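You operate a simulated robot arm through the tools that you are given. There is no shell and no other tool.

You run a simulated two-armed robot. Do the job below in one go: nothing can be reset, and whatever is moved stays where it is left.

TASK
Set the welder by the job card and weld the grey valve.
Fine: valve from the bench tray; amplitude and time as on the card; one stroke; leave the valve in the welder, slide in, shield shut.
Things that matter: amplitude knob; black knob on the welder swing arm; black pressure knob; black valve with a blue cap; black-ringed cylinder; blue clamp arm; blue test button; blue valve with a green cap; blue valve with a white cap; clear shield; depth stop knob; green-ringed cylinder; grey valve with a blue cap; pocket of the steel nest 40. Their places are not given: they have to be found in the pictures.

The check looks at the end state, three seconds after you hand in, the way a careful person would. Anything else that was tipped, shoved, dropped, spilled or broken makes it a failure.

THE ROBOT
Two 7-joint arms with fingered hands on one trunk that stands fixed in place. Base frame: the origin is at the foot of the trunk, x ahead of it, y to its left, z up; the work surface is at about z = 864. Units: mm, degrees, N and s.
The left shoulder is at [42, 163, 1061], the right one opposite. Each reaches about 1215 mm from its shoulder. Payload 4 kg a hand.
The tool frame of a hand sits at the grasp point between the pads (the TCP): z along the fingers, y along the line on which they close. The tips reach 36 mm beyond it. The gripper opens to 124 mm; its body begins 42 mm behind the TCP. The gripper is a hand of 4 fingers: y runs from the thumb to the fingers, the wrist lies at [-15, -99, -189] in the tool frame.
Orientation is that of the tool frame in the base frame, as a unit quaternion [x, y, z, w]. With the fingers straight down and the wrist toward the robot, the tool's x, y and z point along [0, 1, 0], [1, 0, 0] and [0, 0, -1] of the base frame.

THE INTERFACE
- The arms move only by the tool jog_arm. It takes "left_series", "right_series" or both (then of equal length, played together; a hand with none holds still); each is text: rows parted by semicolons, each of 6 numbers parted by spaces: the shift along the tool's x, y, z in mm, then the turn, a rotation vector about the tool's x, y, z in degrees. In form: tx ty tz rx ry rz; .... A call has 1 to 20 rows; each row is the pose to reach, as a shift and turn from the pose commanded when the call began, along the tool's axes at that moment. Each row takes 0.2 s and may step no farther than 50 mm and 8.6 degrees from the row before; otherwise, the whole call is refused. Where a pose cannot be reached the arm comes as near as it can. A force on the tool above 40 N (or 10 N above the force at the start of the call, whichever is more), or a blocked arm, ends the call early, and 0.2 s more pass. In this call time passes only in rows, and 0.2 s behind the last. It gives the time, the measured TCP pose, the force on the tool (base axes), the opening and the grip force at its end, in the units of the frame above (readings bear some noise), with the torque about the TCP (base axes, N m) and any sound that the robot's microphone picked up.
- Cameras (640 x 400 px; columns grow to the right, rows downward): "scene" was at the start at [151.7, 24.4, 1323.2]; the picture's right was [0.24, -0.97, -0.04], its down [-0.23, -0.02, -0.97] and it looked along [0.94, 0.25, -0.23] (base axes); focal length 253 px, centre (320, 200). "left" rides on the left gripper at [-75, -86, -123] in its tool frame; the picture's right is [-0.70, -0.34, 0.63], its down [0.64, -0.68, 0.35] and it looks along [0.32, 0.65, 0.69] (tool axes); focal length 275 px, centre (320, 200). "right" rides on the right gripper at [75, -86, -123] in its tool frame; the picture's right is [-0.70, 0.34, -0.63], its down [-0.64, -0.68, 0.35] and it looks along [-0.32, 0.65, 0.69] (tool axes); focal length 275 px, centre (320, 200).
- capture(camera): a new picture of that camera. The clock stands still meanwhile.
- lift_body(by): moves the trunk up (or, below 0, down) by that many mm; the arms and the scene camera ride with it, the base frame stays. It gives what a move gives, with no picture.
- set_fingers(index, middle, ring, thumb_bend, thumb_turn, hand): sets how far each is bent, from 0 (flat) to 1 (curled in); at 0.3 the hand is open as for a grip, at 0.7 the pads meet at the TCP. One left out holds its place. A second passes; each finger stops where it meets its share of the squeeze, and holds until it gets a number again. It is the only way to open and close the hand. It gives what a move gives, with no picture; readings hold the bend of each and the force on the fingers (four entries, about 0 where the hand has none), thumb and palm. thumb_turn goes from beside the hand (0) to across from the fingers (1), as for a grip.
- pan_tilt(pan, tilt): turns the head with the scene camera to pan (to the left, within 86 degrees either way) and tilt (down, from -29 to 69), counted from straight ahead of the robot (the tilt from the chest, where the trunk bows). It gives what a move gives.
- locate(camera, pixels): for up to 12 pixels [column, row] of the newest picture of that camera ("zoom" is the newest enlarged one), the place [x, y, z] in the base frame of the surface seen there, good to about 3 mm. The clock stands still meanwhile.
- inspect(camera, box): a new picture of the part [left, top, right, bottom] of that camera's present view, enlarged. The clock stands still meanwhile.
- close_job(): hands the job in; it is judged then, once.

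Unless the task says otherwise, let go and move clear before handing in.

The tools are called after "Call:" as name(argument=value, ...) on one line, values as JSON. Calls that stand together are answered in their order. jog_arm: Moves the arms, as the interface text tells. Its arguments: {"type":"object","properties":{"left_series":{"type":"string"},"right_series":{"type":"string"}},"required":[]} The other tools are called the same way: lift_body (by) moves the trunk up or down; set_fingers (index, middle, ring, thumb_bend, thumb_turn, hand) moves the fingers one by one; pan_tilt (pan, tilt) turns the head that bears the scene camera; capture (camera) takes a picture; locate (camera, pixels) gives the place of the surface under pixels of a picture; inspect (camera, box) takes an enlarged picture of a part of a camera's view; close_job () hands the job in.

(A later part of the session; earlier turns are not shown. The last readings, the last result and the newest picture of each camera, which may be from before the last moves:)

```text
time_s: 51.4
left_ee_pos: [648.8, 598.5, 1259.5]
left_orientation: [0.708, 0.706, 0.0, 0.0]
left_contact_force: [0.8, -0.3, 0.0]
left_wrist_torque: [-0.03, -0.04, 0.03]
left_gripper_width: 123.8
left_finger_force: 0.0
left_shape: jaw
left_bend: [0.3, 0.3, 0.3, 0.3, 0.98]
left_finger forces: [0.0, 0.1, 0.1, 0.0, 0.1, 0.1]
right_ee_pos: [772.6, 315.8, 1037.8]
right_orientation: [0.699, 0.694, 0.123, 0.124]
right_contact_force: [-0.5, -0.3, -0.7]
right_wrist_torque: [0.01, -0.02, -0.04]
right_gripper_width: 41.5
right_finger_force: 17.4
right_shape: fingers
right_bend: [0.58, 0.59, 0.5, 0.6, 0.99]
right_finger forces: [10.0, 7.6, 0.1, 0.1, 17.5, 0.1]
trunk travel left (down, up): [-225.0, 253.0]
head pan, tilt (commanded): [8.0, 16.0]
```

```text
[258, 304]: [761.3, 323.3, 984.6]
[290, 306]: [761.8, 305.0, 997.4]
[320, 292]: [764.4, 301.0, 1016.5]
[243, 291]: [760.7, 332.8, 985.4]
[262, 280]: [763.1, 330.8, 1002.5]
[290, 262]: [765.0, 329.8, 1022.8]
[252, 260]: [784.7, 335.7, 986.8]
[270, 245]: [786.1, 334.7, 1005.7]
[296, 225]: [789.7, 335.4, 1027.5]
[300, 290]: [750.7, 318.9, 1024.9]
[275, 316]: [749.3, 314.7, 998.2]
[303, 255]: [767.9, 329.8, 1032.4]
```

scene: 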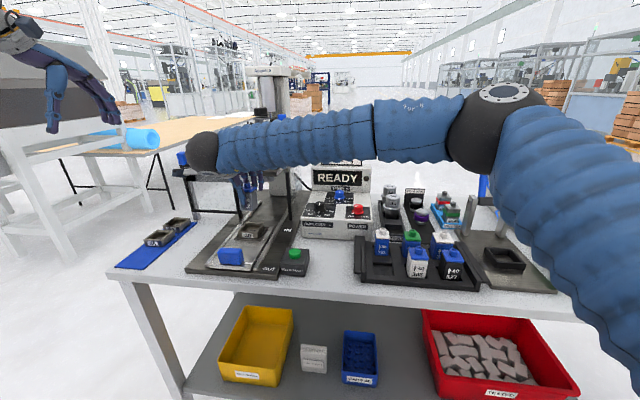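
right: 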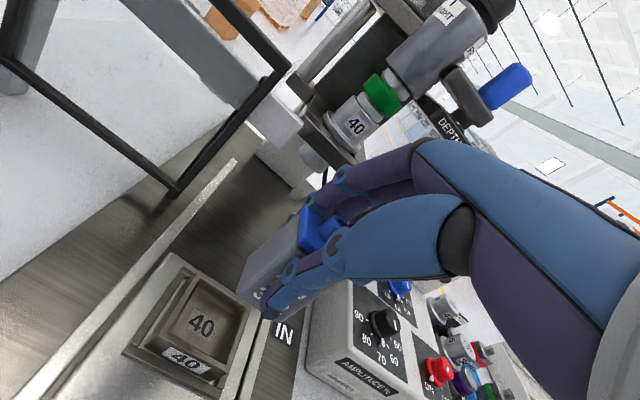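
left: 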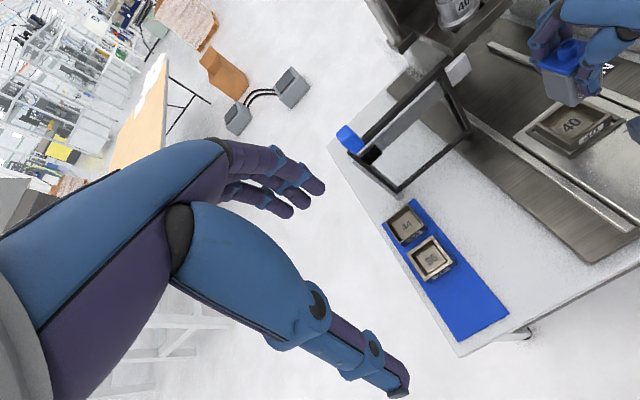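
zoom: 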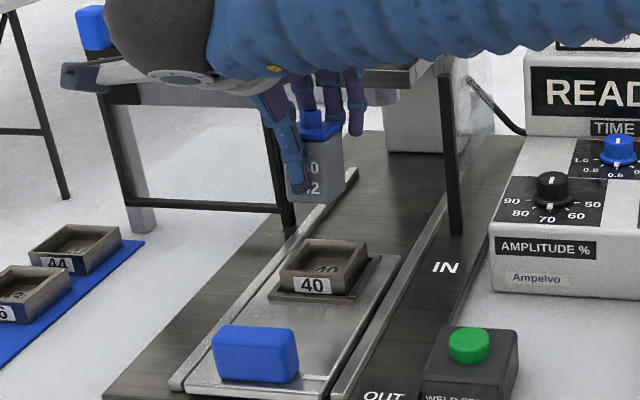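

The front face shows about a 6° tilt (bottom back), with left face at y≈335.5 and no yaw. I'll add 6° lean to upright the valve and bring its bottom to about 10 mm above the nest rim.

Call:
jog_arm(right_series="1.2 -7.4 14 -1.5 0 0; 2.4 -14.8 28 -3 0 0; 3.5 -22.2 42 -4.5 0 0; 4.5 -29.5 55.8 -6 0 0")

Call:
capture(camera="left")

Call:
capture(camera="right")

Call:
inspect(camera="left", box=[510, 50, 630, 160])

Call:
inspect(camera="right", box=[180, 200, 360, 380])

Call:
inspect(camera="scene", box=[220, 180, 290, 260])

```text
time_s: 52.4
left_ee_pos: [649.5, 599.1, 1259.0]
left_orientation: [0.708, 0.707, -0.001, 0.001]
left_contact_force: [0.4, 0.2, -0.4]
left_wrist_torque: [0.0, 0.02, 0.0]
left_gripper_width: 123.6
left_finger_force: 0.2
left_shape: jaw
left_bend: [0.3, 0.3, 0.3, 0.3, 0.98]
left_finger forces: [0.0, 0.0, 0.0, 0.1, 0.1, 0.1]
right_ee_pos: [763.8, 323.1, 976.9]
right_orientation: [0.692, 0.686, 0.159, 0.16]
right_contact_force: [0.7, 0.0, -0.5]
right_wrist_torque: [0.0, -0.01, -0.02]
right_gripper_width: 41.6
right_finger_force: 17.9
right_shape: fingers
right_bend: [0.58, 0.59, 0.5, 0.6, 0.99]
right_finger forces: [9.9, 7.6, 0.1, 0.1, 17.6, 0.0]
trunk travel left (down, up): [-225.0, 253.0]
head pan, tilt (commanded): [8.0, 16.0]
```

```text
taken
```

left: 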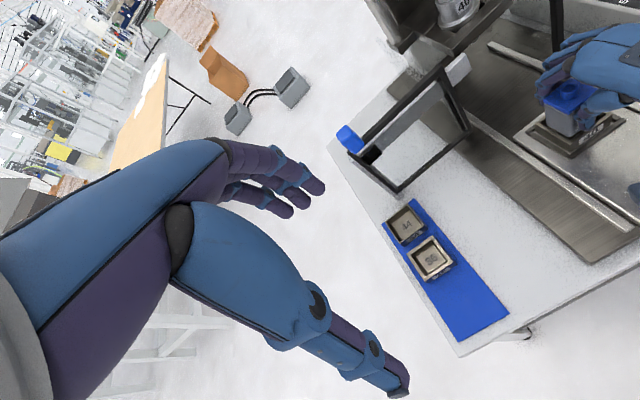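

```text
taken
```

right: 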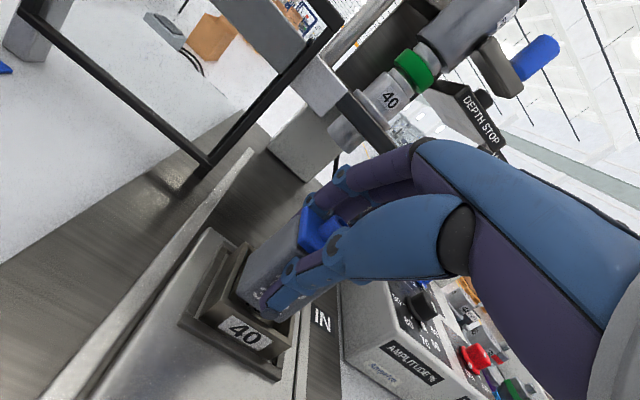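

```text
3.64 times, centred on (570, 105) of left
```

zoom: 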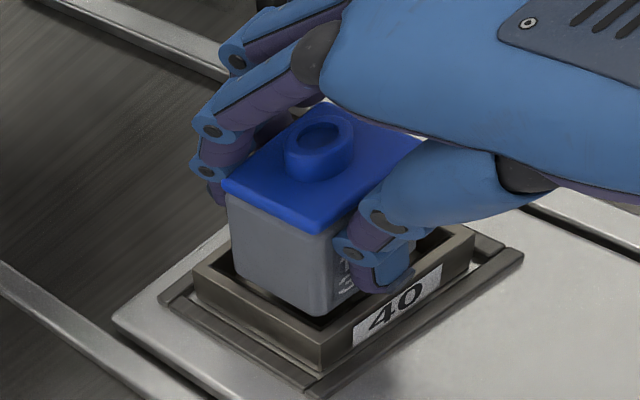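

```text
2.22 times, centred on (270, 290) of right
```

zoom: 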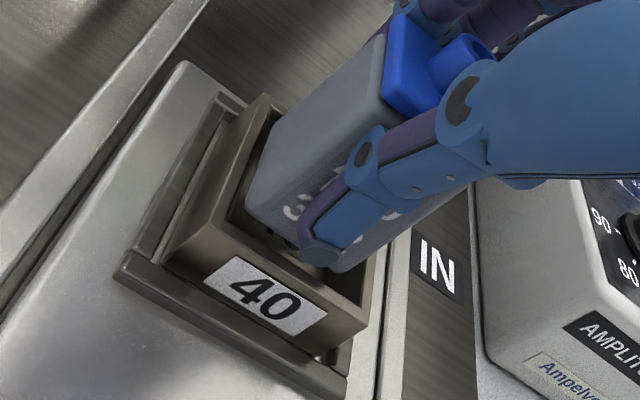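

```text
5.00 times, centred on (255, 220) of scene
```

zoom: 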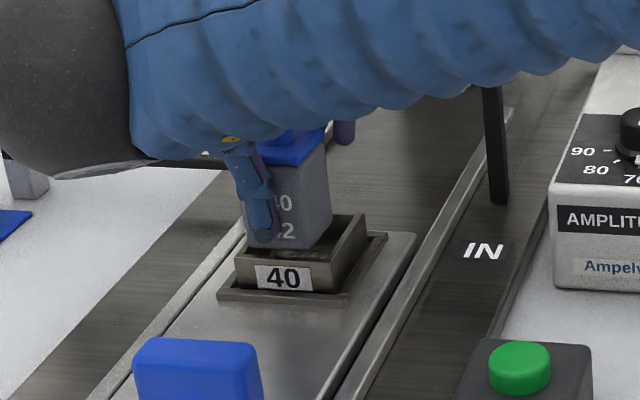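

Valve is upright over the pocket. I'll locate valve faces and nest walls in these pictures to get the remaining offset.

Call:
locate(camera="left", pixels=[[549, 112], [562, 118], [556, 122], [574.5, 124], [575, 117], [573, 130], [554, 134], [545, 128], [592, 129.5], [580, 138], [606, 118], [570, 144]])

Call:
locate(camera="right", pixels=[[252, 276.5], [274.5, 249.5], [242, 286], [250, 299], [301.5, 301], [303, 310], [227, 276], [240, 253], [238.5, 312.5], [270, 330], [290, 340], [295, 325]])

```text
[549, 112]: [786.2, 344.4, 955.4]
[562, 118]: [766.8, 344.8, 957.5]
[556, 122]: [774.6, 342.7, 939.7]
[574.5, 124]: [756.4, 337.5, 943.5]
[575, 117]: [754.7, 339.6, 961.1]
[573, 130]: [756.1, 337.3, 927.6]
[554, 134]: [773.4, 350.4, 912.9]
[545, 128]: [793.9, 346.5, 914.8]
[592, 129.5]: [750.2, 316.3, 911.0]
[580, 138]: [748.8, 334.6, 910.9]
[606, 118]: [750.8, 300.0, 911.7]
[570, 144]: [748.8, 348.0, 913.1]
```

```text
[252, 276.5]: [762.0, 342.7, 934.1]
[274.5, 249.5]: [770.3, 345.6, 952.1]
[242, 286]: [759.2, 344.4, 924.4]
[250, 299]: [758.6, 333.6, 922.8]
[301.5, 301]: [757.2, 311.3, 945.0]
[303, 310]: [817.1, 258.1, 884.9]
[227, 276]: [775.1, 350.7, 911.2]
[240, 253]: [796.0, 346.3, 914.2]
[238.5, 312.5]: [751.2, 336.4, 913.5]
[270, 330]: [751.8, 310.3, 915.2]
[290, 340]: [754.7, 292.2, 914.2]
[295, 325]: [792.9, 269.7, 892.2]
```

Valve front face x≈757 and left face y≈344 against nest walls (front ≈750.5, left ≈348.5, right ≈292): it needs to go ~4 mm toward −y, with 2.5° less lean. Adjusting.

Call:
jog_arm(right_series="-4 1.4 0.7 2.5 0 0")

Call:
capture(camera="left")

Call:
capture(camera="right")

Call:
inspect(camera="left", box=[520, 80, 620, 160])

Call:
inspect(camera="right", box=[200, 230, 320, 350])

Call:
inspect(camera="scene", box=[235, 195, 280, 245])

```text
time_s: 52.8
left_ee_pos: [649.3, 600.0, 1258.0]
left_orientation: [0.708, 0.706, 0.0, 0.0]
left_contact_force: [0.5, 0.2, -0.9]
left_wrist_torque: [-0.01, 0.01, -0.02]
left_gripper_width: 123.5
left_finger_force: 0.0
left_shape: jaw
left_bend: [0.3, 0.3, 0.3, 0.3, 0.98]
left_finger forces: [0.0, 0.0, 0.0, 0.0, 0.0, 0.0]
right_ee_pos: [764.2, 319.4, 976.4]
right_orientation: [0.696, 0.689, 0.144, 0.145]
right_contact_force: [-0.7, 0.0, -0.6]
right_wrist_torque: [-0.02, -0.01, 0.01]
right_gripper_width: 41.6
right_finger_force: 17.4
right_shape: fingers
right_bend: [0.58, 0.59, 0.5, 0.6, 0.99]
right_finger forces: [9.9, 7.6, 0.0, 0.0, 17.5, 0.0]
trunk travel left (down, up): [-225.0, 253.0]
head pan, tilt (commanded): [8.0, 16.0]
```

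```text
taken
```

left: 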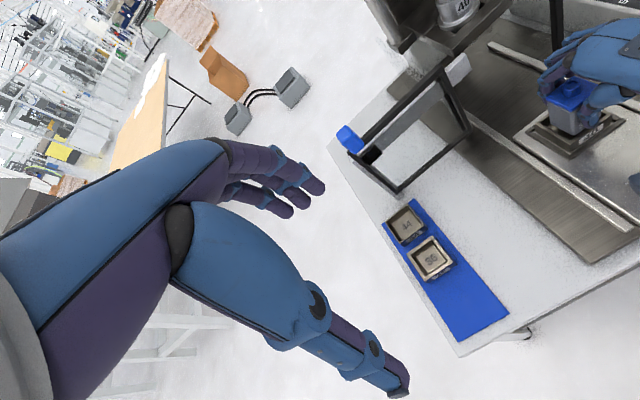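

```text
taken
```

right: 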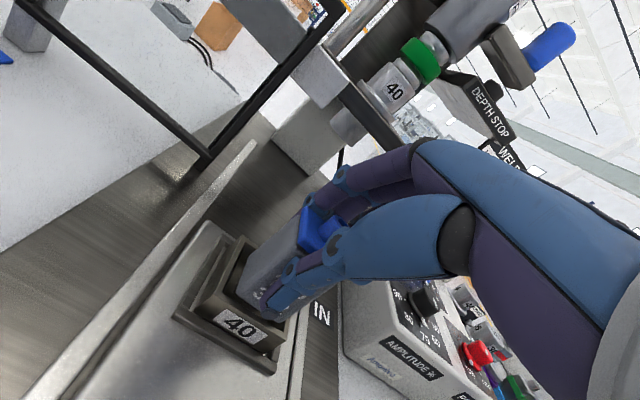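

```text
5.00 times, centred on (570, 120) of left
```

zoom: 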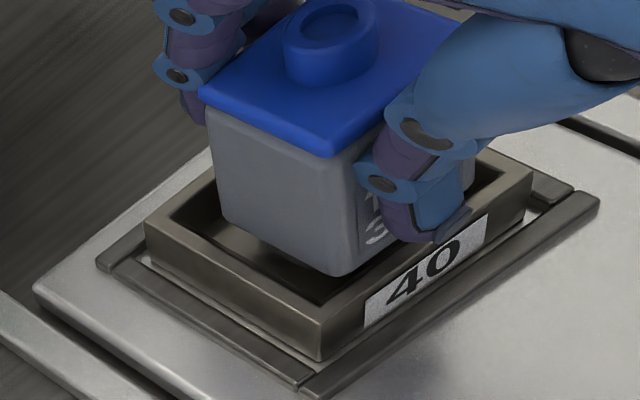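

```text
3.33 times, centred on (260, 290) of right
```

zoom: 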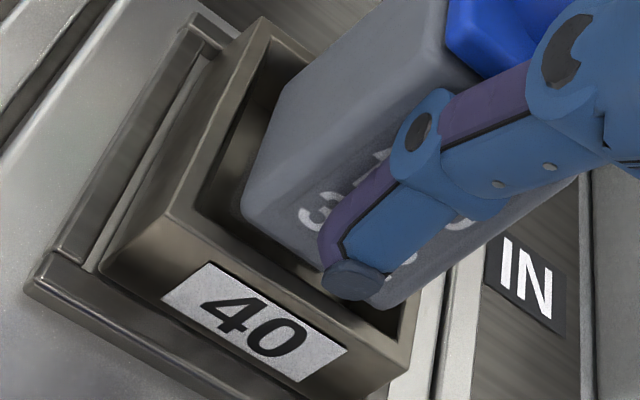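

```text
8.00 times, centred on (258, 220) of scene
```

zoom: 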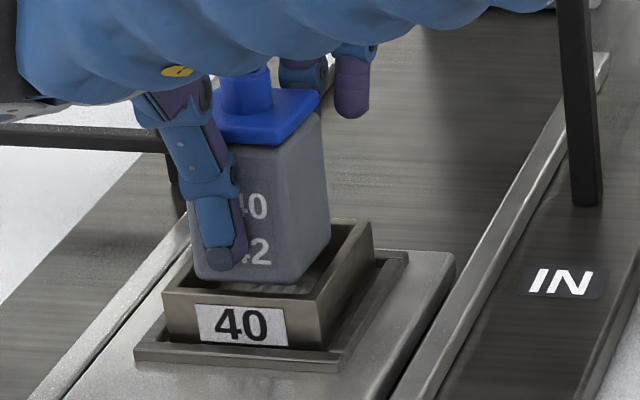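

Call:
locate(camera="left", pixels=[[558, 114], [556, 122], [568, 124], [552, 118], [575.6, 127], [575.3, 119], [576, 131], [554, 137.5], [541, 130], [591, 130.5], [580, 139], [546, 122]])

Call:
locate(camera="right", pixels=[[260, 269], [245, 287], [270, 255], [253, 299], [280, 312], [300, 298], [228.5, 269], [222, 280], [242, 309.5], [278, 328], [275, 320], [236, 297]])

```text
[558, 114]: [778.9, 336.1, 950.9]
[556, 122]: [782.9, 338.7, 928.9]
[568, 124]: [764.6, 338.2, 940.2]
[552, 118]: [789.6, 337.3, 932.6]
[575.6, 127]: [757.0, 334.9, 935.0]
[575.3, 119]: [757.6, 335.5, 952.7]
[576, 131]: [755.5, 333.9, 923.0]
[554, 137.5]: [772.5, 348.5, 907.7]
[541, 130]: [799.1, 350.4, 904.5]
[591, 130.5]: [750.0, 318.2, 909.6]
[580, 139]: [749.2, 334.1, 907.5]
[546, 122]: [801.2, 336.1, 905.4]
```

```text
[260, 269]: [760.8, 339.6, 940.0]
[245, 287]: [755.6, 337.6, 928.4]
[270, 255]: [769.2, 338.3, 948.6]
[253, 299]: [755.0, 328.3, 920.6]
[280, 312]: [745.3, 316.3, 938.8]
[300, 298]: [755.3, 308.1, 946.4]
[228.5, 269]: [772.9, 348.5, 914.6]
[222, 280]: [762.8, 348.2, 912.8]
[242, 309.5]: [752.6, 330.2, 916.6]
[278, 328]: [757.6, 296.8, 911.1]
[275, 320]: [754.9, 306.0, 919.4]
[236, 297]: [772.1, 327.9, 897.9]
```

Offsets now look small: about 1–2 mm forward is needed and y is centred within a millimetre or two. I'll lower 8 mm with a 1.5 mm forward shift and check again.

Call:
jog_arm(right_series="0 -0.5 4 0 0 0; 0 -1.8 7.9 0 0 0")

Call:
capture(camera="left")

Call:
capture(camera="right")

Call:
inspect(camera="left", box=[530, 95, 620, 160])

Call:
inspect(camera="right", box=[200, 230, 320, 350])

Call:
inspect(camera="scene", box=[235, 195, 280, 245])

```text
time_s: 53.4
left_ee_pos: [648.8, 600.2, 1259.2]
left_orientation: [0.707, 0.707, -0.001, 0.001]
left_contact_force: [0.2, -0.1, 0.3]
left_wrist_torque: [-0.04, -0.03, 0.0]
left_gripper_width: 123.7
left_finger_force: 0.1
left_shape: jaw
left_bend: [0.3, 0.3, 0.3, 0.3, 0.98]
left_finger forces: [0.0, 0.0, 0.0, 0.0, 0.0, 0.1]
right_ee_pos: [765.6, 318.0, 968.3]
right_orientation: [0.696, 0.688, 0.143, 0.145]
right_contact_force: [0.2, 0.5, -1.5]
right_wrist_torque: [-0.02, -0.07, 0.01]
right_gripper_width: 41.5
right_finger_force: 17.8
right_shape: fingers
right_bend: [0.58, 0.59, 0.5, 0.6, 0.99]
right_finger forces: [10.2, 8.0, 0.1, 0.1, 17.3, 0.0]
trunk travel left (down, up): [-225.0, 253.0]
head pan, tilt (commanded): [8.0, 16.0]
```

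```text
taken
```

left: 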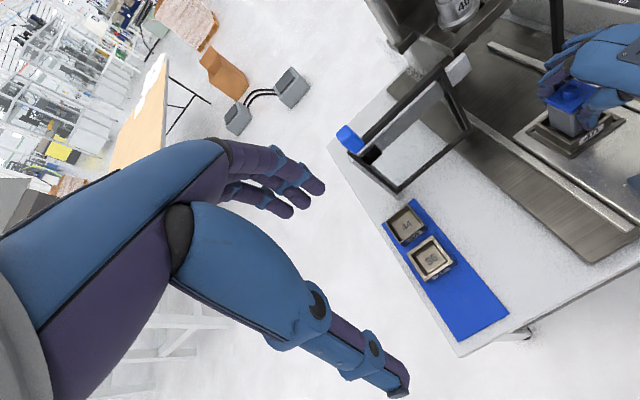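

```text
taken
```

right: 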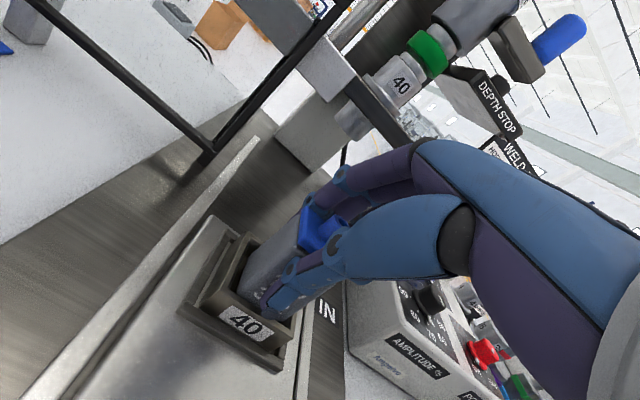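

```text
6.15 times, centred on (575, 128) of left
```

zoom: 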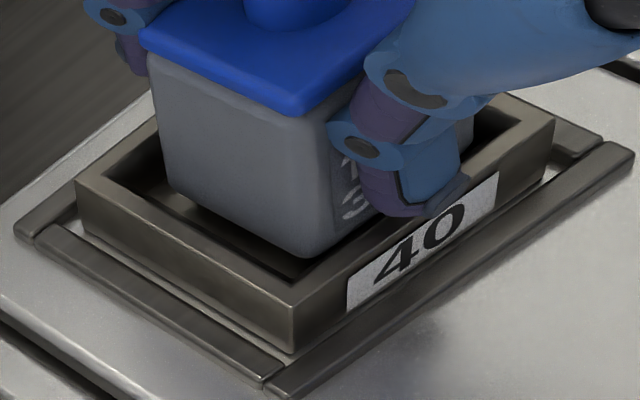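

```text
3.33 times, centred on (260, 290) of right
```

zoom: 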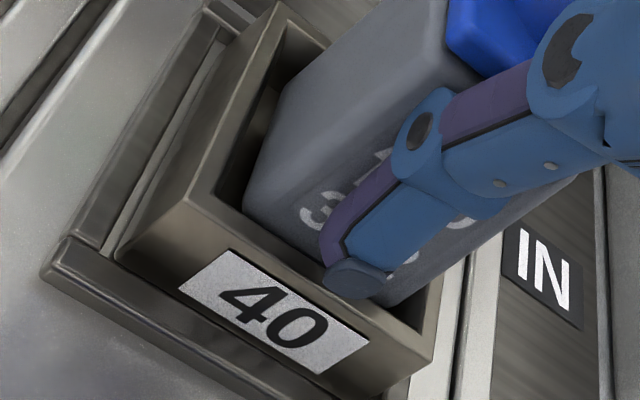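

```text
8.00 times, centred on (258, 220) of scene
```

zoom: 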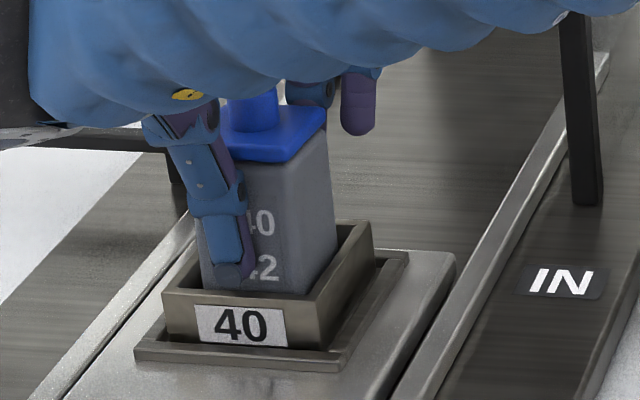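

The valve's bottom is about 2 mm above the rim. I'll look closer at the gaps around it before lowering into the pocket.

Call:
inspect(camera="right", box=[215, 250, 300, 345])

Call:
inspect(camera="left", box=[535, 105, 610, 155])

Call:
inspect(camera="scene", box=[240, 205, 275, 240])

```text
4.21 times, centred on (258, 298) of right
```

zoom: 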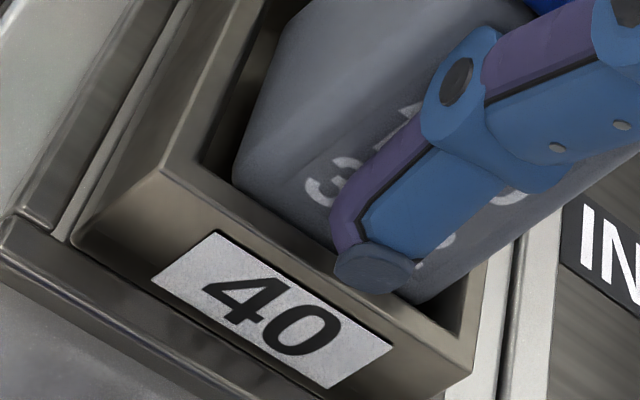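

```text
8.00 times, centred on (572, 130) of left
```

zoom: 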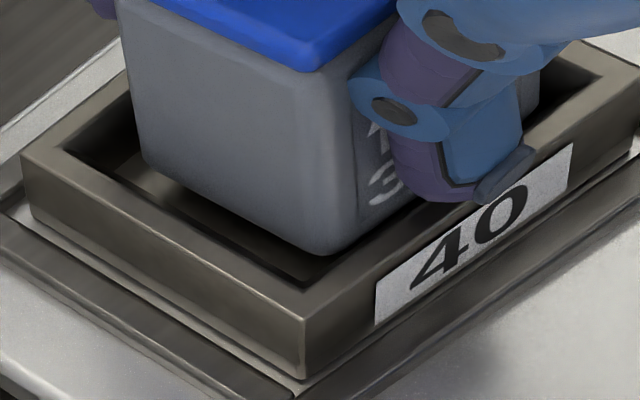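

```text
11.43 times, centred on (258, 222) of scene
```

zoom: 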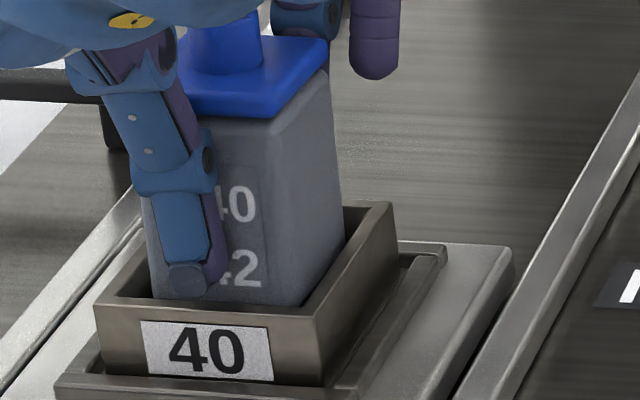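

Gaps: left ≈5.5, right ≈3.6, front ≈2 mm, with perhaps 2–3° of yaw. I'll nudge +2 mm in x, +1.8 mm in y, 2° clockwise, then lower 8 mm into the pocket.

Call:
jog_arm(right_series="1.8 1.8 0.8 0 -0.8 1.83; 1.8 0.2 4.5 0 -0.8 1.83; 1.8 -1.4 8.1 0 -0.8 1.83")

Call:
inspect(camera="right", box=[215, 250, 300, 345])

Call:
inspect(camera="left", box=[535, 105, 610, 155])

Call:
inspect(camera="scene", box=[240, 205, 275, 240])

```text
time_s: 54.2
left_ee_pos: [648.3, 599.2, 1259.5]
left_orientation: [0.707, 0.707, 0.0, 0.001]
left_contact_force: [0.1, 0.3, -0.2]
left_wrist_torque: [0.03, 0.02, -0.03]
left_gripper_width: 123.4
left_finger_force: 0.1
left_shape: jaw
left_bend: [0.3, 0.3, 0.3, 0.3, 0.98]
left_finger forces: [0.0, 0.0, 0.0, 0.0, 0.0, 0.0]
right_ee_pos: [767.3, 319.8, 960.5]
right_orientation: [0.706, 0.677, 0.143, 0.148]
right_contact_force: [0.1, 0.8, 3.5]
right_wrist_torque: [0.02, -0.09, 0.01]
right_gripper_width: 41.4
right_finger_force: 19.1
right_shape: fingers
right_bend: [0.58, 0.59, 0.5, 0.6, 0.99]
right_finger forces: [10.3, 7.9, 0.0, 0.0, 19.4, 0.0]
trunk travel left (down, up): [-225.0, 253.0]
head pan, tilt (commanded): [8.0, 16.0]
```

```text
4.21 times, centred on (258, 298) of right
```

zoom: 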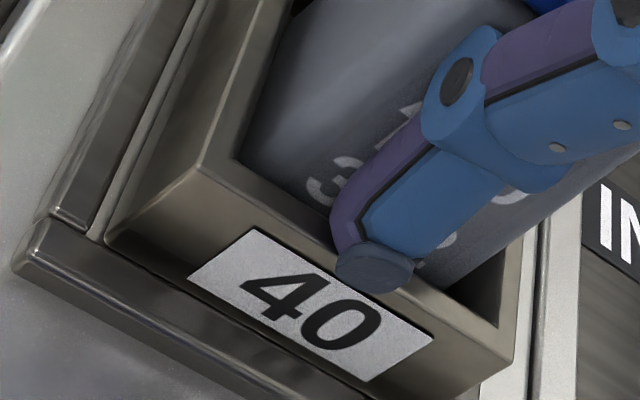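

```text
8.00 times, centred on (572, 130) of left
```

zoom: 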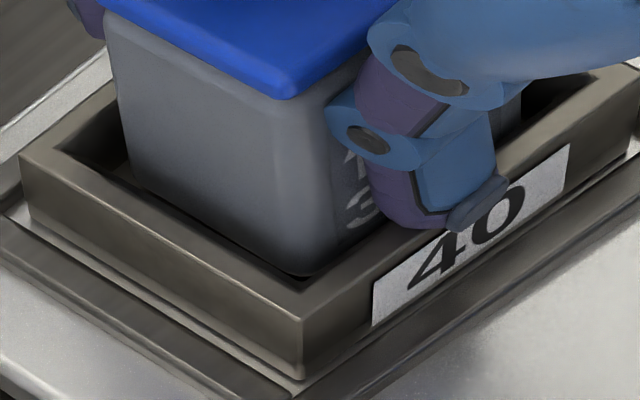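

```text
11.43 times, centred on (258, 222) of scene
```

zoom: 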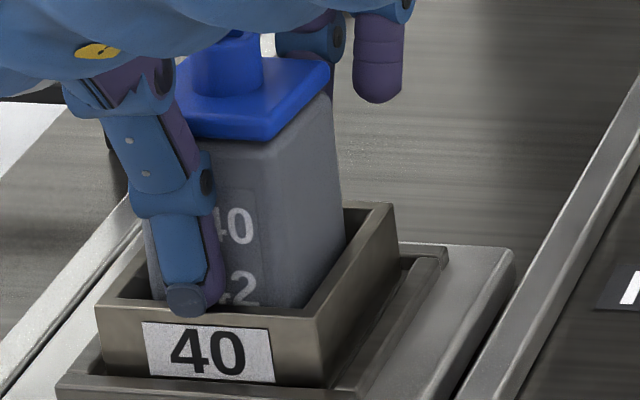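

The valve is about 6 mm into the pocket and the thumb is just touching the front rim (3.5 N). I'll release the fingers first so the valve settles straight down.

Call:
set_fingers(hand="right", index=0.52, middle=0.52)

Call:
inspect(camera="right", box=[215, 200, 345, 345])

Call:
inspect(camera="left", box=[535, 75, 625, 155])

Call:
inspect(camera="scene", box=[235, 190, 280, 240])

```text
time_s: 55.2
left_ee_pos: [648.3, 599.3, 1259.3]
left_orientation: [0.707, 0.707, 0.0, 0.0]
left_contact_force: [0.0, 1.9, 0.4]
left_wrist_torque: [0.04, 0.03, -0.01]
left_gripper_width: 123.7
left_finger_force: 0.1
left_shape: jaw
left_bend: [0.3, 0.3, 0.3, 0.3, 0.98]
left_finger forces: [0.0, 0.0, 0.1, 0.0, 0.0, 0.0]
right_ee_pos: [767.4, 319.4, 961.1]
right_orientation: [0.707, 0.677, 0.142, 0.148]
right_contact_force: [-2.3, 0.7, -0.9]
right_wrist_torque: [0.01, 0.16, 0.05]
right_gripper_width: 43.7
right_finger_force: 4.6
right_shape: fingers
right_bend: [0.51, 0.51, 0.5, 0.64, 1.0]
right_finger forces: [2.1, 1.2, 0.0, 0.0, 5.3, 0.1]
trunk travel left (down, up): [-225.0, 253.0]
head pan, tilt (commanded): [8.0, 16.0]
```

```text
2.76 times, centred on (280, 272) of right
```

zoom: 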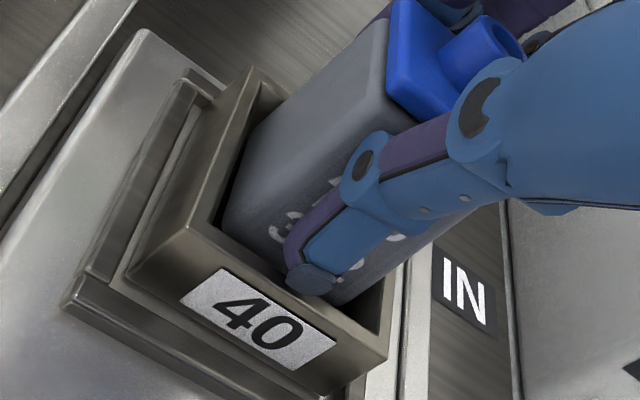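

```text
5.00 times, centred on (580, 115) of left
```

zoom: 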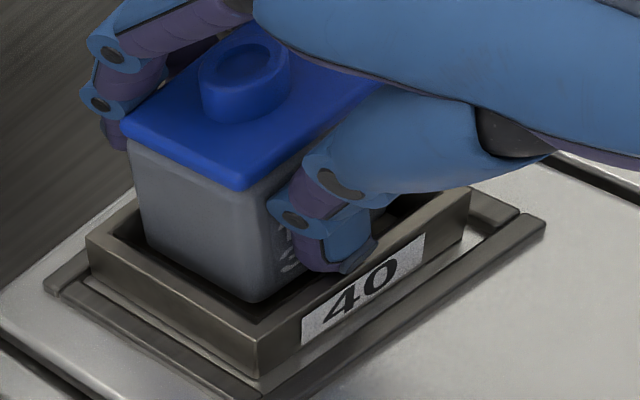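

```text
8.00 times, centred on (258, 215) of scene
```

zoom: 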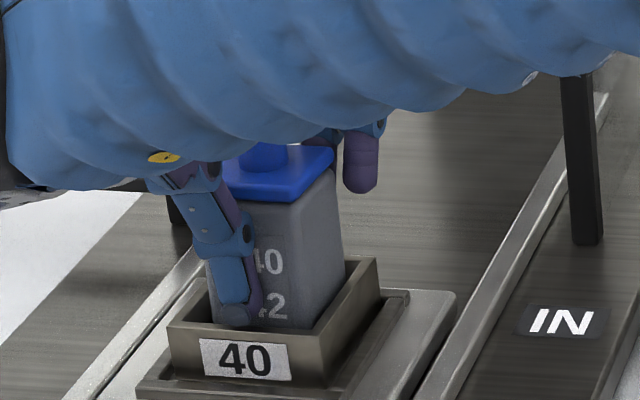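

The thumb followed the fingers (now 0.64) and still lightly holds the valve (5 N). I'll open the thumb to let it settle.

Call:
set_fingers(hand="right", index=0.5, middle=0.5, thumb_bend=0.57)

Call:
capture(camera="left")

Call:
capture(camera="right")

Call:
inspect(camera="right", box=[215, 200, 345, 345])

Call:
inspect(camera="left", box=[535, 75, 625, 155])

Call:
inspect(camera="scene", box=[235, 190, 280, 240])

```text
time_s: 56.2
left_ee_pos: [648.0, 598.9, 1260.3]
left_orientation: [0.707, 0.707, 0.0, 0.0]
left_contact_force: [-0.8, -0.7, 0.7]
left_wrist_torque: [-0.03, -0.01, 0.01]
left_gripper_width: 124.0
left_finger_force: 0.1
left_shape: jaw
left_bend: [0.3, 0.3, 0.3, 0.3, 0.98]
left_finger forces: [0.0, 0.0, 0.0, 0.1, 0.0, 0.0]
right_ee_pos: [767.6, 319.8, 961.5]
right_orientation: [0.707, 0.677, 0.143, 0.148]
right_contact_force: [0.1, -0.4, 5.4]
right_wrist_torque: [0.02, 0.01, -0.03]
right_gripper_width: 49.7
right_finger_force: 3.0
right_shape: fingers
right_bend: [0.5, 0.5, 0.5, 0.57, 0.99]
right_finger forces: [0.1, 0.0, 0.1, 0.1, 6.3, 0.0]
trunk travel left (down, up): [-225.0, 253.0]
head pan, tilt (commanded): [8.0, 16.0]
```

```text
taken
```

left: 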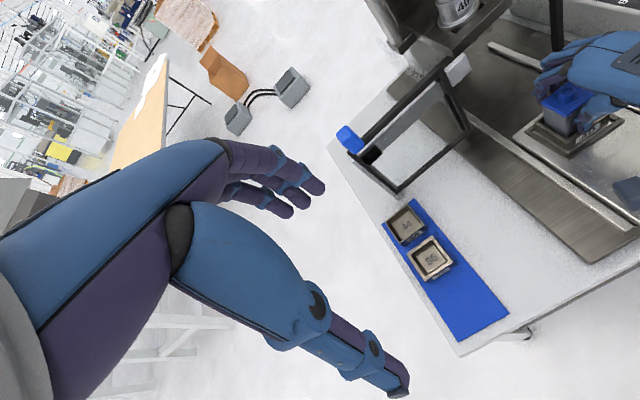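

```text
taken
```

right: 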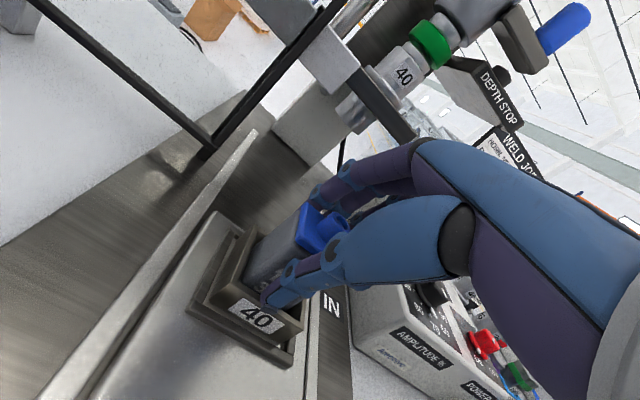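

```text
2.76 times, centred on (280, 272) of right
```

zoom: 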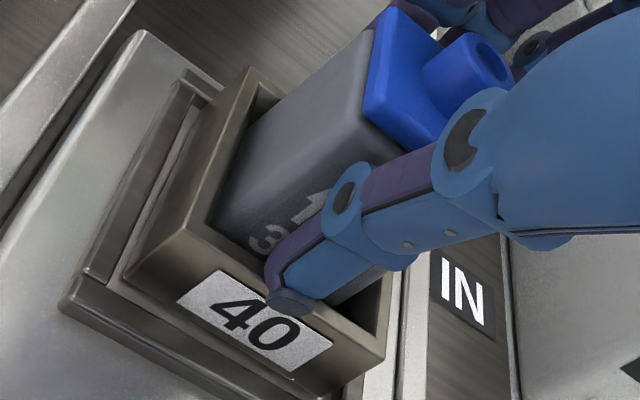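

```text
5.00 times, centred on (580, 115) of left
```

zoom: 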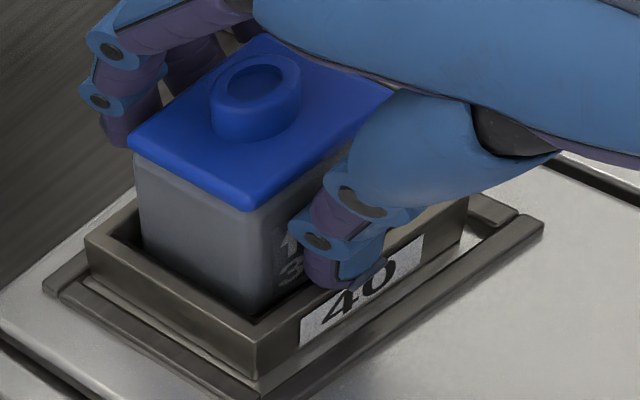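

```text
8.00 times, centred on (258, 215) of scene
```

zoom: 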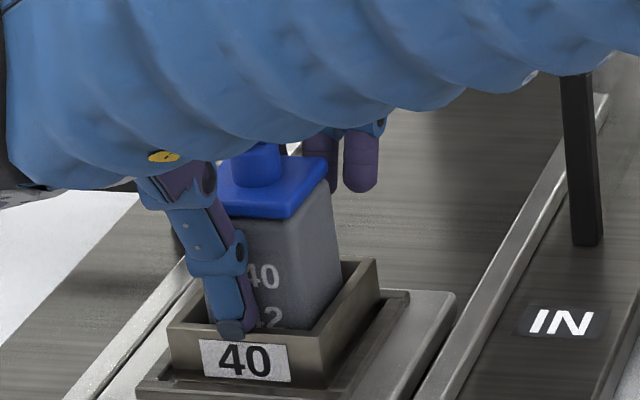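

The valve has dropped into the pocket and sits level; only the thumb rests on the rim (6 N). I'll raise 6 mm, open wide, and lift clear.

Call:
jog_arm(right_series="0 1.2 -2.7 0 0 0; 0 2.4 -5.5 0 0 0")

Call:
set_fingers(hand="right", index=0.42, middle=0.42, ring=0.42, thumb_bend=0.52)

Call:
jog_arm(right_series="0 4 -9.2 0 0 0; 0 8 -18.4 0 0 0; 0 12 -27.5 0 0 0; 0 20 -46 0 0 0; 0 28 -64 0 0 0; 0 40 -92 0 0 0")

Call:
capture(camera="left")

Call:
capture(camera="right")

Call:
inspect(camera="left", box=[510, 60, 630, 160])

Call:
inspect(camera="scene", box=[230, 190, 290, 250])

```text
time_s: 56.8
left_ee_pos: [648.6, 599.5, 1259.2]
left_orientation: [0.708, 0.706, -0.001, 0.001]
left_contact_force: [-1.2, 0.5, -0.6]
left_wrist_torque: [0.02, 0.02, -0.02]
left_gripper_width: 124.1
left_finger_force: 0.0
left_shape: jaw
left_bend: [0.3, 0.3, 0.3, 0.3, 0.98]
left_finger forces: [0.0, 0.0, 0.0, 0.1, 0.0, 0.0]
right_ee_pos: [768.5, 320.1, 965.6]
right_orientation: [0.707, 0.677, 0.142, 0.147]
right_contact_force: [0.7, 1.0, 0.5]
right_wrist_torque: [0.05, 0.01, 0.03]
right_gripper_width: 52.4
right_finger_force: 0.0
right_shape: fingers
right_bend: [0.5, 0.5, 0.5, 0.56, 0.99]
right_finger forces: [0.0, 0.1, 0.1, 0.1, 0.0, 0.0]
trunk travel left (down, up): [-225.0, 253.0]
head pan, tilt (commanded): [8.0, 16.0]
```

```text
time_s: 57.8
left_ee_pos: [647.4, 599.5, 1259.3]
left_orientation: [0.708, 0.707, 0.0, -0.001]
left_contact_force: [0.6, 0.0, -0.5]
left_wrist_torque: [0.05, -0.03, 0.0]
left_gripper_width: 123.9
left_finger_force: 0.1
left_shape: jaw
left_bend: [0.3, 0.3, 0.3, 0.3, 0.98]
left_finger forces: [0.0, 0.1, 0.0, 0.0, 0.1, 0.0]
right_ee_pos: [767.8, 318.8, 966.2]
right_orientation: [0.707, 0.677, 0.141, 0.148]
right_contact_force: [0.2, -0.4, -0.5]
right_wrist_torque: [0.02, -0.01, -0.04]
right_gripper_width: 71.3
right_finger_force: 0.0
right_shape: fingers
right_bend: [0.42, 0.42, 0.42, 0.52, 0.98]
right_finger forces: [0.0, 0.0, 0.0, 0.0, 0.1, 0.0]
trunk travel left (down, up): [-225.0, 253.0]
head pan, tilt (commanded): [8.0, 16.0]
```

```text
time_s: 59.2
left_ee_pos: [649.1, 599.0, 1260.8]
left_orientation: [0.707, 0.707, 0.0, 0.0]
left_contact_force: [0.9, 0.2, 0.7]
left_wrist_torque: [0.01, 0.02, 0.0]
left_gripper_width: 123.8
left_finger_force: 0.1
left_shape: jaw
left_bend: [0.3, 0.3, 0.3, 0.3, 0.98]
left_finger forces: [0.0, 0.0, 0.1, 0.0, 0.1, 0.0]
right_ee_pos: [767.1, 320.2, 1069.1]
right_orientation: [0.707, 0.677, 0.142, 0.148]
right_contact_force: [-0.6, -1.0, 0.1]
right_wrist_torque: [0.0, 0.01, -0.01]
right_gripper_width: 71.3
right_finger_force: 0.1
right_shape: fingers
right_bend: [0.42, 0.42, 0.42, 0.52, 0.98]
right_finger forces: [0.0, 0.0, 0.0, 0.0, 0.1, 0.0]
trunk travel left (down, up): [-225.0, 253.0]
head pan, tilt (commanded): [8.0, 16.0]
```

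```text
taken
```

left: 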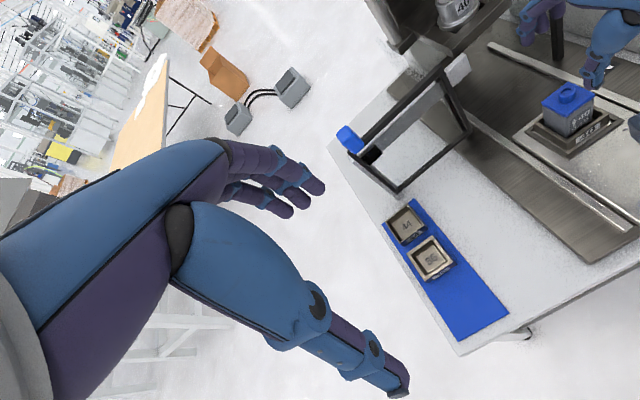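

```text
taken
```

right: 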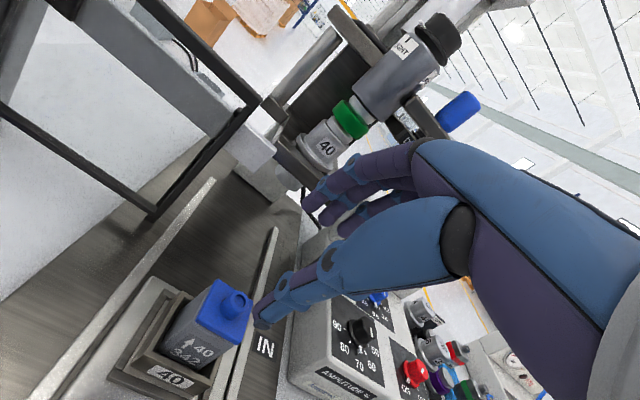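

```text
4.00 times, centred on (570, 110) of left
```

zoom: 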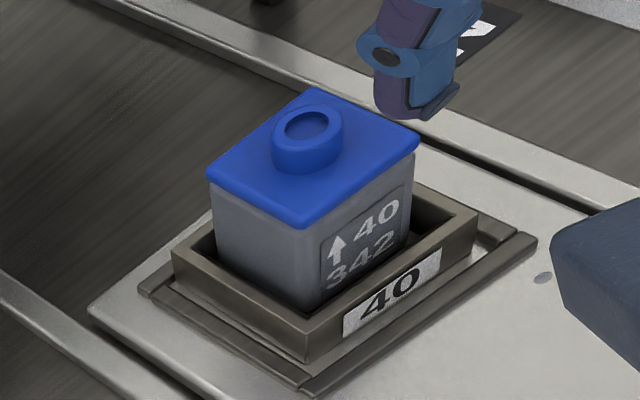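

```text
6.67 times, centred on (260, 220) of scene
```

zoom: 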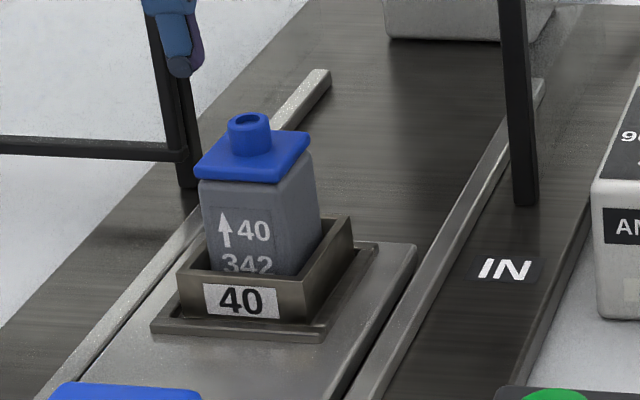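

The valve stands upright in the pocket. I'll measure that it is level and seated, using fresh points.

Call:
locate(camera="left", pixels=[[568, 87], [545, 98], [562, 103], [590, 95], [570, 90], [553, 105], [555, 115], [575, 108], [575, 117], [590, 105], [562, 130], [595, 127]])

Call:
capture(camera="scene")

Call:
locate(camera="scene", pixels=[[249.5, 208.5], [242.5, 214.5], [254, 216], [261, 211.5], [245, 220], [253, 222], [249, 217], [260, 220], [244, 228], [252, 229]])

Call:
inspect(camera="right", box=[110, 260, 270, 400])

```text
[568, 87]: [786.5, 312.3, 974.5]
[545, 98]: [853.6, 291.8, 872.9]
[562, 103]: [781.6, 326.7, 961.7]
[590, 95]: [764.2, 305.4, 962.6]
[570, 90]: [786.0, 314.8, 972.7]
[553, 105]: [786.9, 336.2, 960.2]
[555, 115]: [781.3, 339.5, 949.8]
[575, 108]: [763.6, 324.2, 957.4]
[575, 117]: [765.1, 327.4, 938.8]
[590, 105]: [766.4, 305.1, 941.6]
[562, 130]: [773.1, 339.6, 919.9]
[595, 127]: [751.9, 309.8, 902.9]
```

```text
taken
```

scene: 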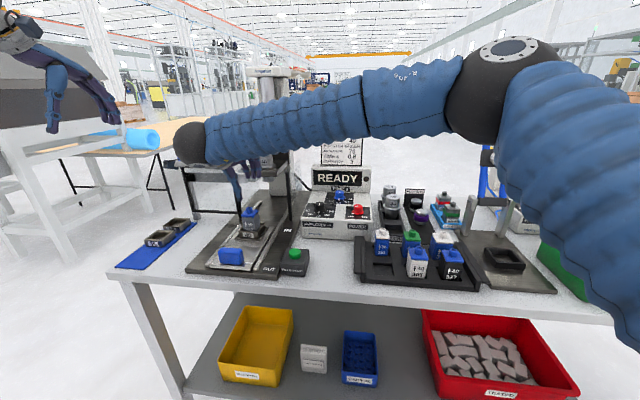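

```text
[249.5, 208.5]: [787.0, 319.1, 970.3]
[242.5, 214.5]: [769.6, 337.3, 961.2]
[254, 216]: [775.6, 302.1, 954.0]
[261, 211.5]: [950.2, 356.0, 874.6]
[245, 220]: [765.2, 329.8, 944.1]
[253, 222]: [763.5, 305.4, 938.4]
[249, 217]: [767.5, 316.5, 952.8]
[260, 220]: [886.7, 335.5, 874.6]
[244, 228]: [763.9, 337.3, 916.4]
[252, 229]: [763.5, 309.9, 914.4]
```

```text
2.86 times, centred on (190, 330) of right
```

zoom: 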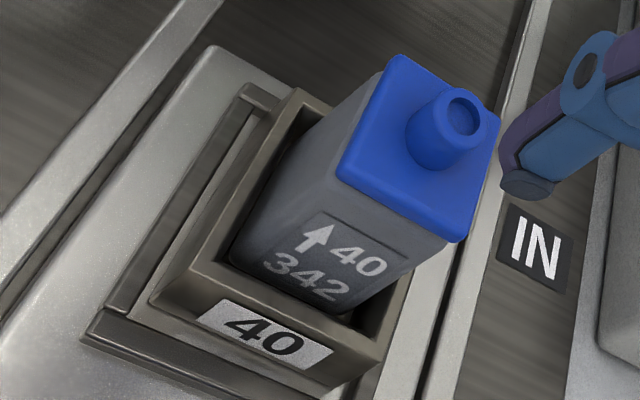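

Seated: front face x≈764 vertical, cap top z≈961, spigot z≈972. Now the slide: I'll measure its blue handle, the rails and the horn position.

Call:
inspect(camera="scene", box=[190, 230, 310, 290])

Call:
locate(camera="scene", pixels=[[219, 249], [243, 249], [219, 262], [243, 264], [231, 247], [231, 256], [231, 264], [214, 268], [242, 273], [294, 252], [288, 258], [305, 258]])

Call:
locate(camera="right", pixels=[[325, 148], [310, 158], [300, 165], [350, 117], [265, 135], [280, 160], [262, 100], [155, 212], [55, 150], [240, 95], [430, 110], [275, 235]])

```text
5.33 times, centred on (250, 260) of scene
```

zoom: 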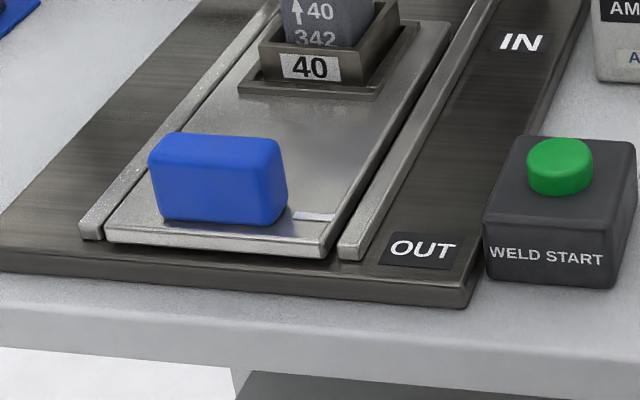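

```text
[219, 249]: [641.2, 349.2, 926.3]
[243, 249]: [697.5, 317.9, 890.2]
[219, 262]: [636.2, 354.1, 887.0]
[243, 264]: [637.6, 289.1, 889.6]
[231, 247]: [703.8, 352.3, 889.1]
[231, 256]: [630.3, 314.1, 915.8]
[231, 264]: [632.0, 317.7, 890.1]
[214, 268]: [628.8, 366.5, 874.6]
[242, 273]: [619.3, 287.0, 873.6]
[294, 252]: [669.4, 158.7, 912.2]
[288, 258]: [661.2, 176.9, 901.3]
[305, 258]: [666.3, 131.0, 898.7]
```

```text
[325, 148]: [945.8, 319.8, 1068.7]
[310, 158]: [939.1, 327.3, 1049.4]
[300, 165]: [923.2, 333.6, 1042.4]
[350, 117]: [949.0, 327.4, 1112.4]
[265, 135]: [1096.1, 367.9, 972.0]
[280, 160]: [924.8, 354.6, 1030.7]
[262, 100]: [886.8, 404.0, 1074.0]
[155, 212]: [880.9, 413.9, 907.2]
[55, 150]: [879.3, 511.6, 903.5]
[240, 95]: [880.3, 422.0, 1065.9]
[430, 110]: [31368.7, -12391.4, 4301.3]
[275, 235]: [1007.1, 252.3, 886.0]
```

Handle: front x≈631, y 289–354, z 888–928; the horn axis is near x≈965, so travel is about 185 mm. I'll bring the right hand back over the handle with a ~20° lean.

Call:
jog_arm(right_series="-1.6 -34.5 -4.2 0.9 0.24 -0.55; -3.2 -69 -8.3 1.8 0.48 -1.1; -4.8 -103 -12.5 2.7 0.72 -1.65; -6.3 -137.8 -16.6 3.6 0.96 -2.2")

Call:
set_fingers(hand="right", index=0.5, middle=0.5, ring=0.5, thumb_bend=0.52)

Call:
capture(camera="right")

Call:
capture(camera="scene")

```text
time_s: 60.2
left_ee_pos: [648.2, 600.0, 1258.9]
left_orientation: [0.708, 0.707, -0.001, 0.0]
left_contact_force: [-0.5, -0.5, -0.4]
left_wrist_torque: [0.0, 0.0, 0.01]
left_gripper_width: 123.8
left_finger_force: 0.0
left_shape: jaw
left_bend: [0.3, 0.3, 0.3, 0.3, 0.98]
left_finger forces: [0.0, 0.0, 0.0, 0.0, 0.0, 0.0]
right_ee_pos: [632.8, 318.0, 1023.9]
right_orientation: [0.697, 0.696, 0.123, 0.122]
right_contact_force: [-0.2, -0.4, -0.6]
right_wrist_torque: [0.0, -0.02, -0.02]
right_gripper_width: 71.4
right_finger_force: 0.0
right_shape: fingers
right_bend: [0.42, 0.42, 0.42, 0.52, 0.98]
right_finger forces: [0.0, 0.0, 0.0, 0.1, 0.0, 0.0]
trunk travel left (down, up): [-225.0, 253.0]
head pan, tilt (commanded): [8.0, 16.0]
```

```text
time_s: 61.2
left_ee_pos: [649.5, 599.6, 1259.2]
left_orientation: [0.707, 0.707, 0.0, 0.0]
left_contact_force: [-0.3, -0.4, -0.3]
left_wrist_torque: [0.01, -0.04, -0.01]
left_gripper_width: 123.7
left_finger_force: 0.2
left_shape: jaw
left_bend: [0.3, 0.3, 0.3, 0.3, 0.98]
left_finger forces: [0.1, 0.1, 0.0, 0.1, 0.1, 0.0]
right_ee_pos: [633.9, 318.5, 1024.2]
right_orientation: [0.697, 0.696, 0.123, 0.123]
right_contact_force: [-0.1, 1.1, 0.1]
right_wrist_torque: [0.01, 0.0, 0.01]
right_gripper_width: 59.2
right_finger_force: 0.0
right_shape: fingers
right_bend: [0.5, 0.5, 0.5, 0.52, 0.98]
right_finger forces: [0.1, 0.0, 0.0, 0.0, 0.0, 0.1]
trunk travel left (down, up): [-225.0, 253.0]
head pan, tilt (commanded): [8.0, 16.0]
```

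```text
taken
```

right: 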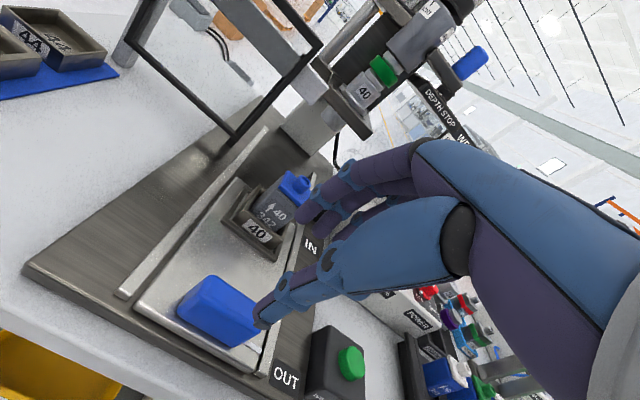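

```text
taken
```

scene: 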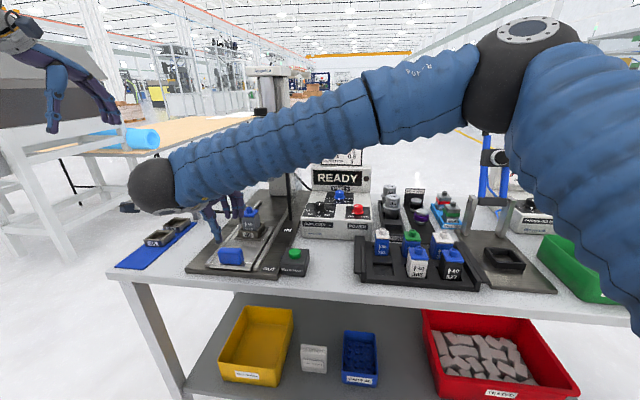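

Call:
inspect(camera="right", box=[120, 240, 300, 380])

Call:
locate(camera="right", pixels=[[183, 305], [212, 280], [230, 342], [200, 290], [240, 305], [215, 305], [225, 318], [205, 315], [150, 300], [255, 355], [265, 230], [300, 190]])

```text
2.86 times, centred on (210, 310) of right
```

zoom: 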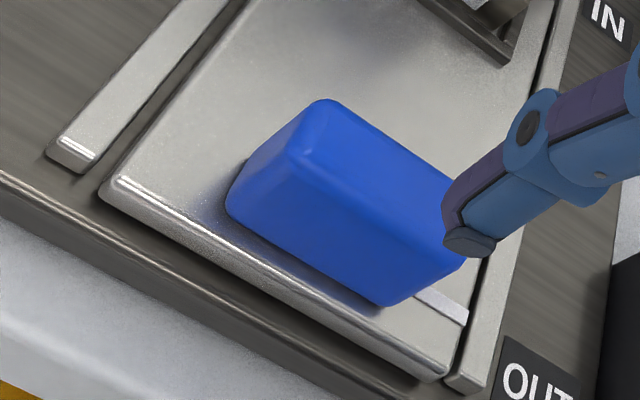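

```text
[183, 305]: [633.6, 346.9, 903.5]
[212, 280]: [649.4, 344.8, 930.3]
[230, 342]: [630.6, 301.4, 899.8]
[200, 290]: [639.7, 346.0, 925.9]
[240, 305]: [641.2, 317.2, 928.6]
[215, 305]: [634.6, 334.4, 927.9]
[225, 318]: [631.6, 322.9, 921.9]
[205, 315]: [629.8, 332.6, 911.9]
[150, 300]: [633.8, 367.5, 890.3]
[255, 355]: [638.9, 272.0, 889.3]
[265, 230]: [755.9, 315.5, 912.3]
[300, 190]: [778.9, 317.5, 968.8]
```

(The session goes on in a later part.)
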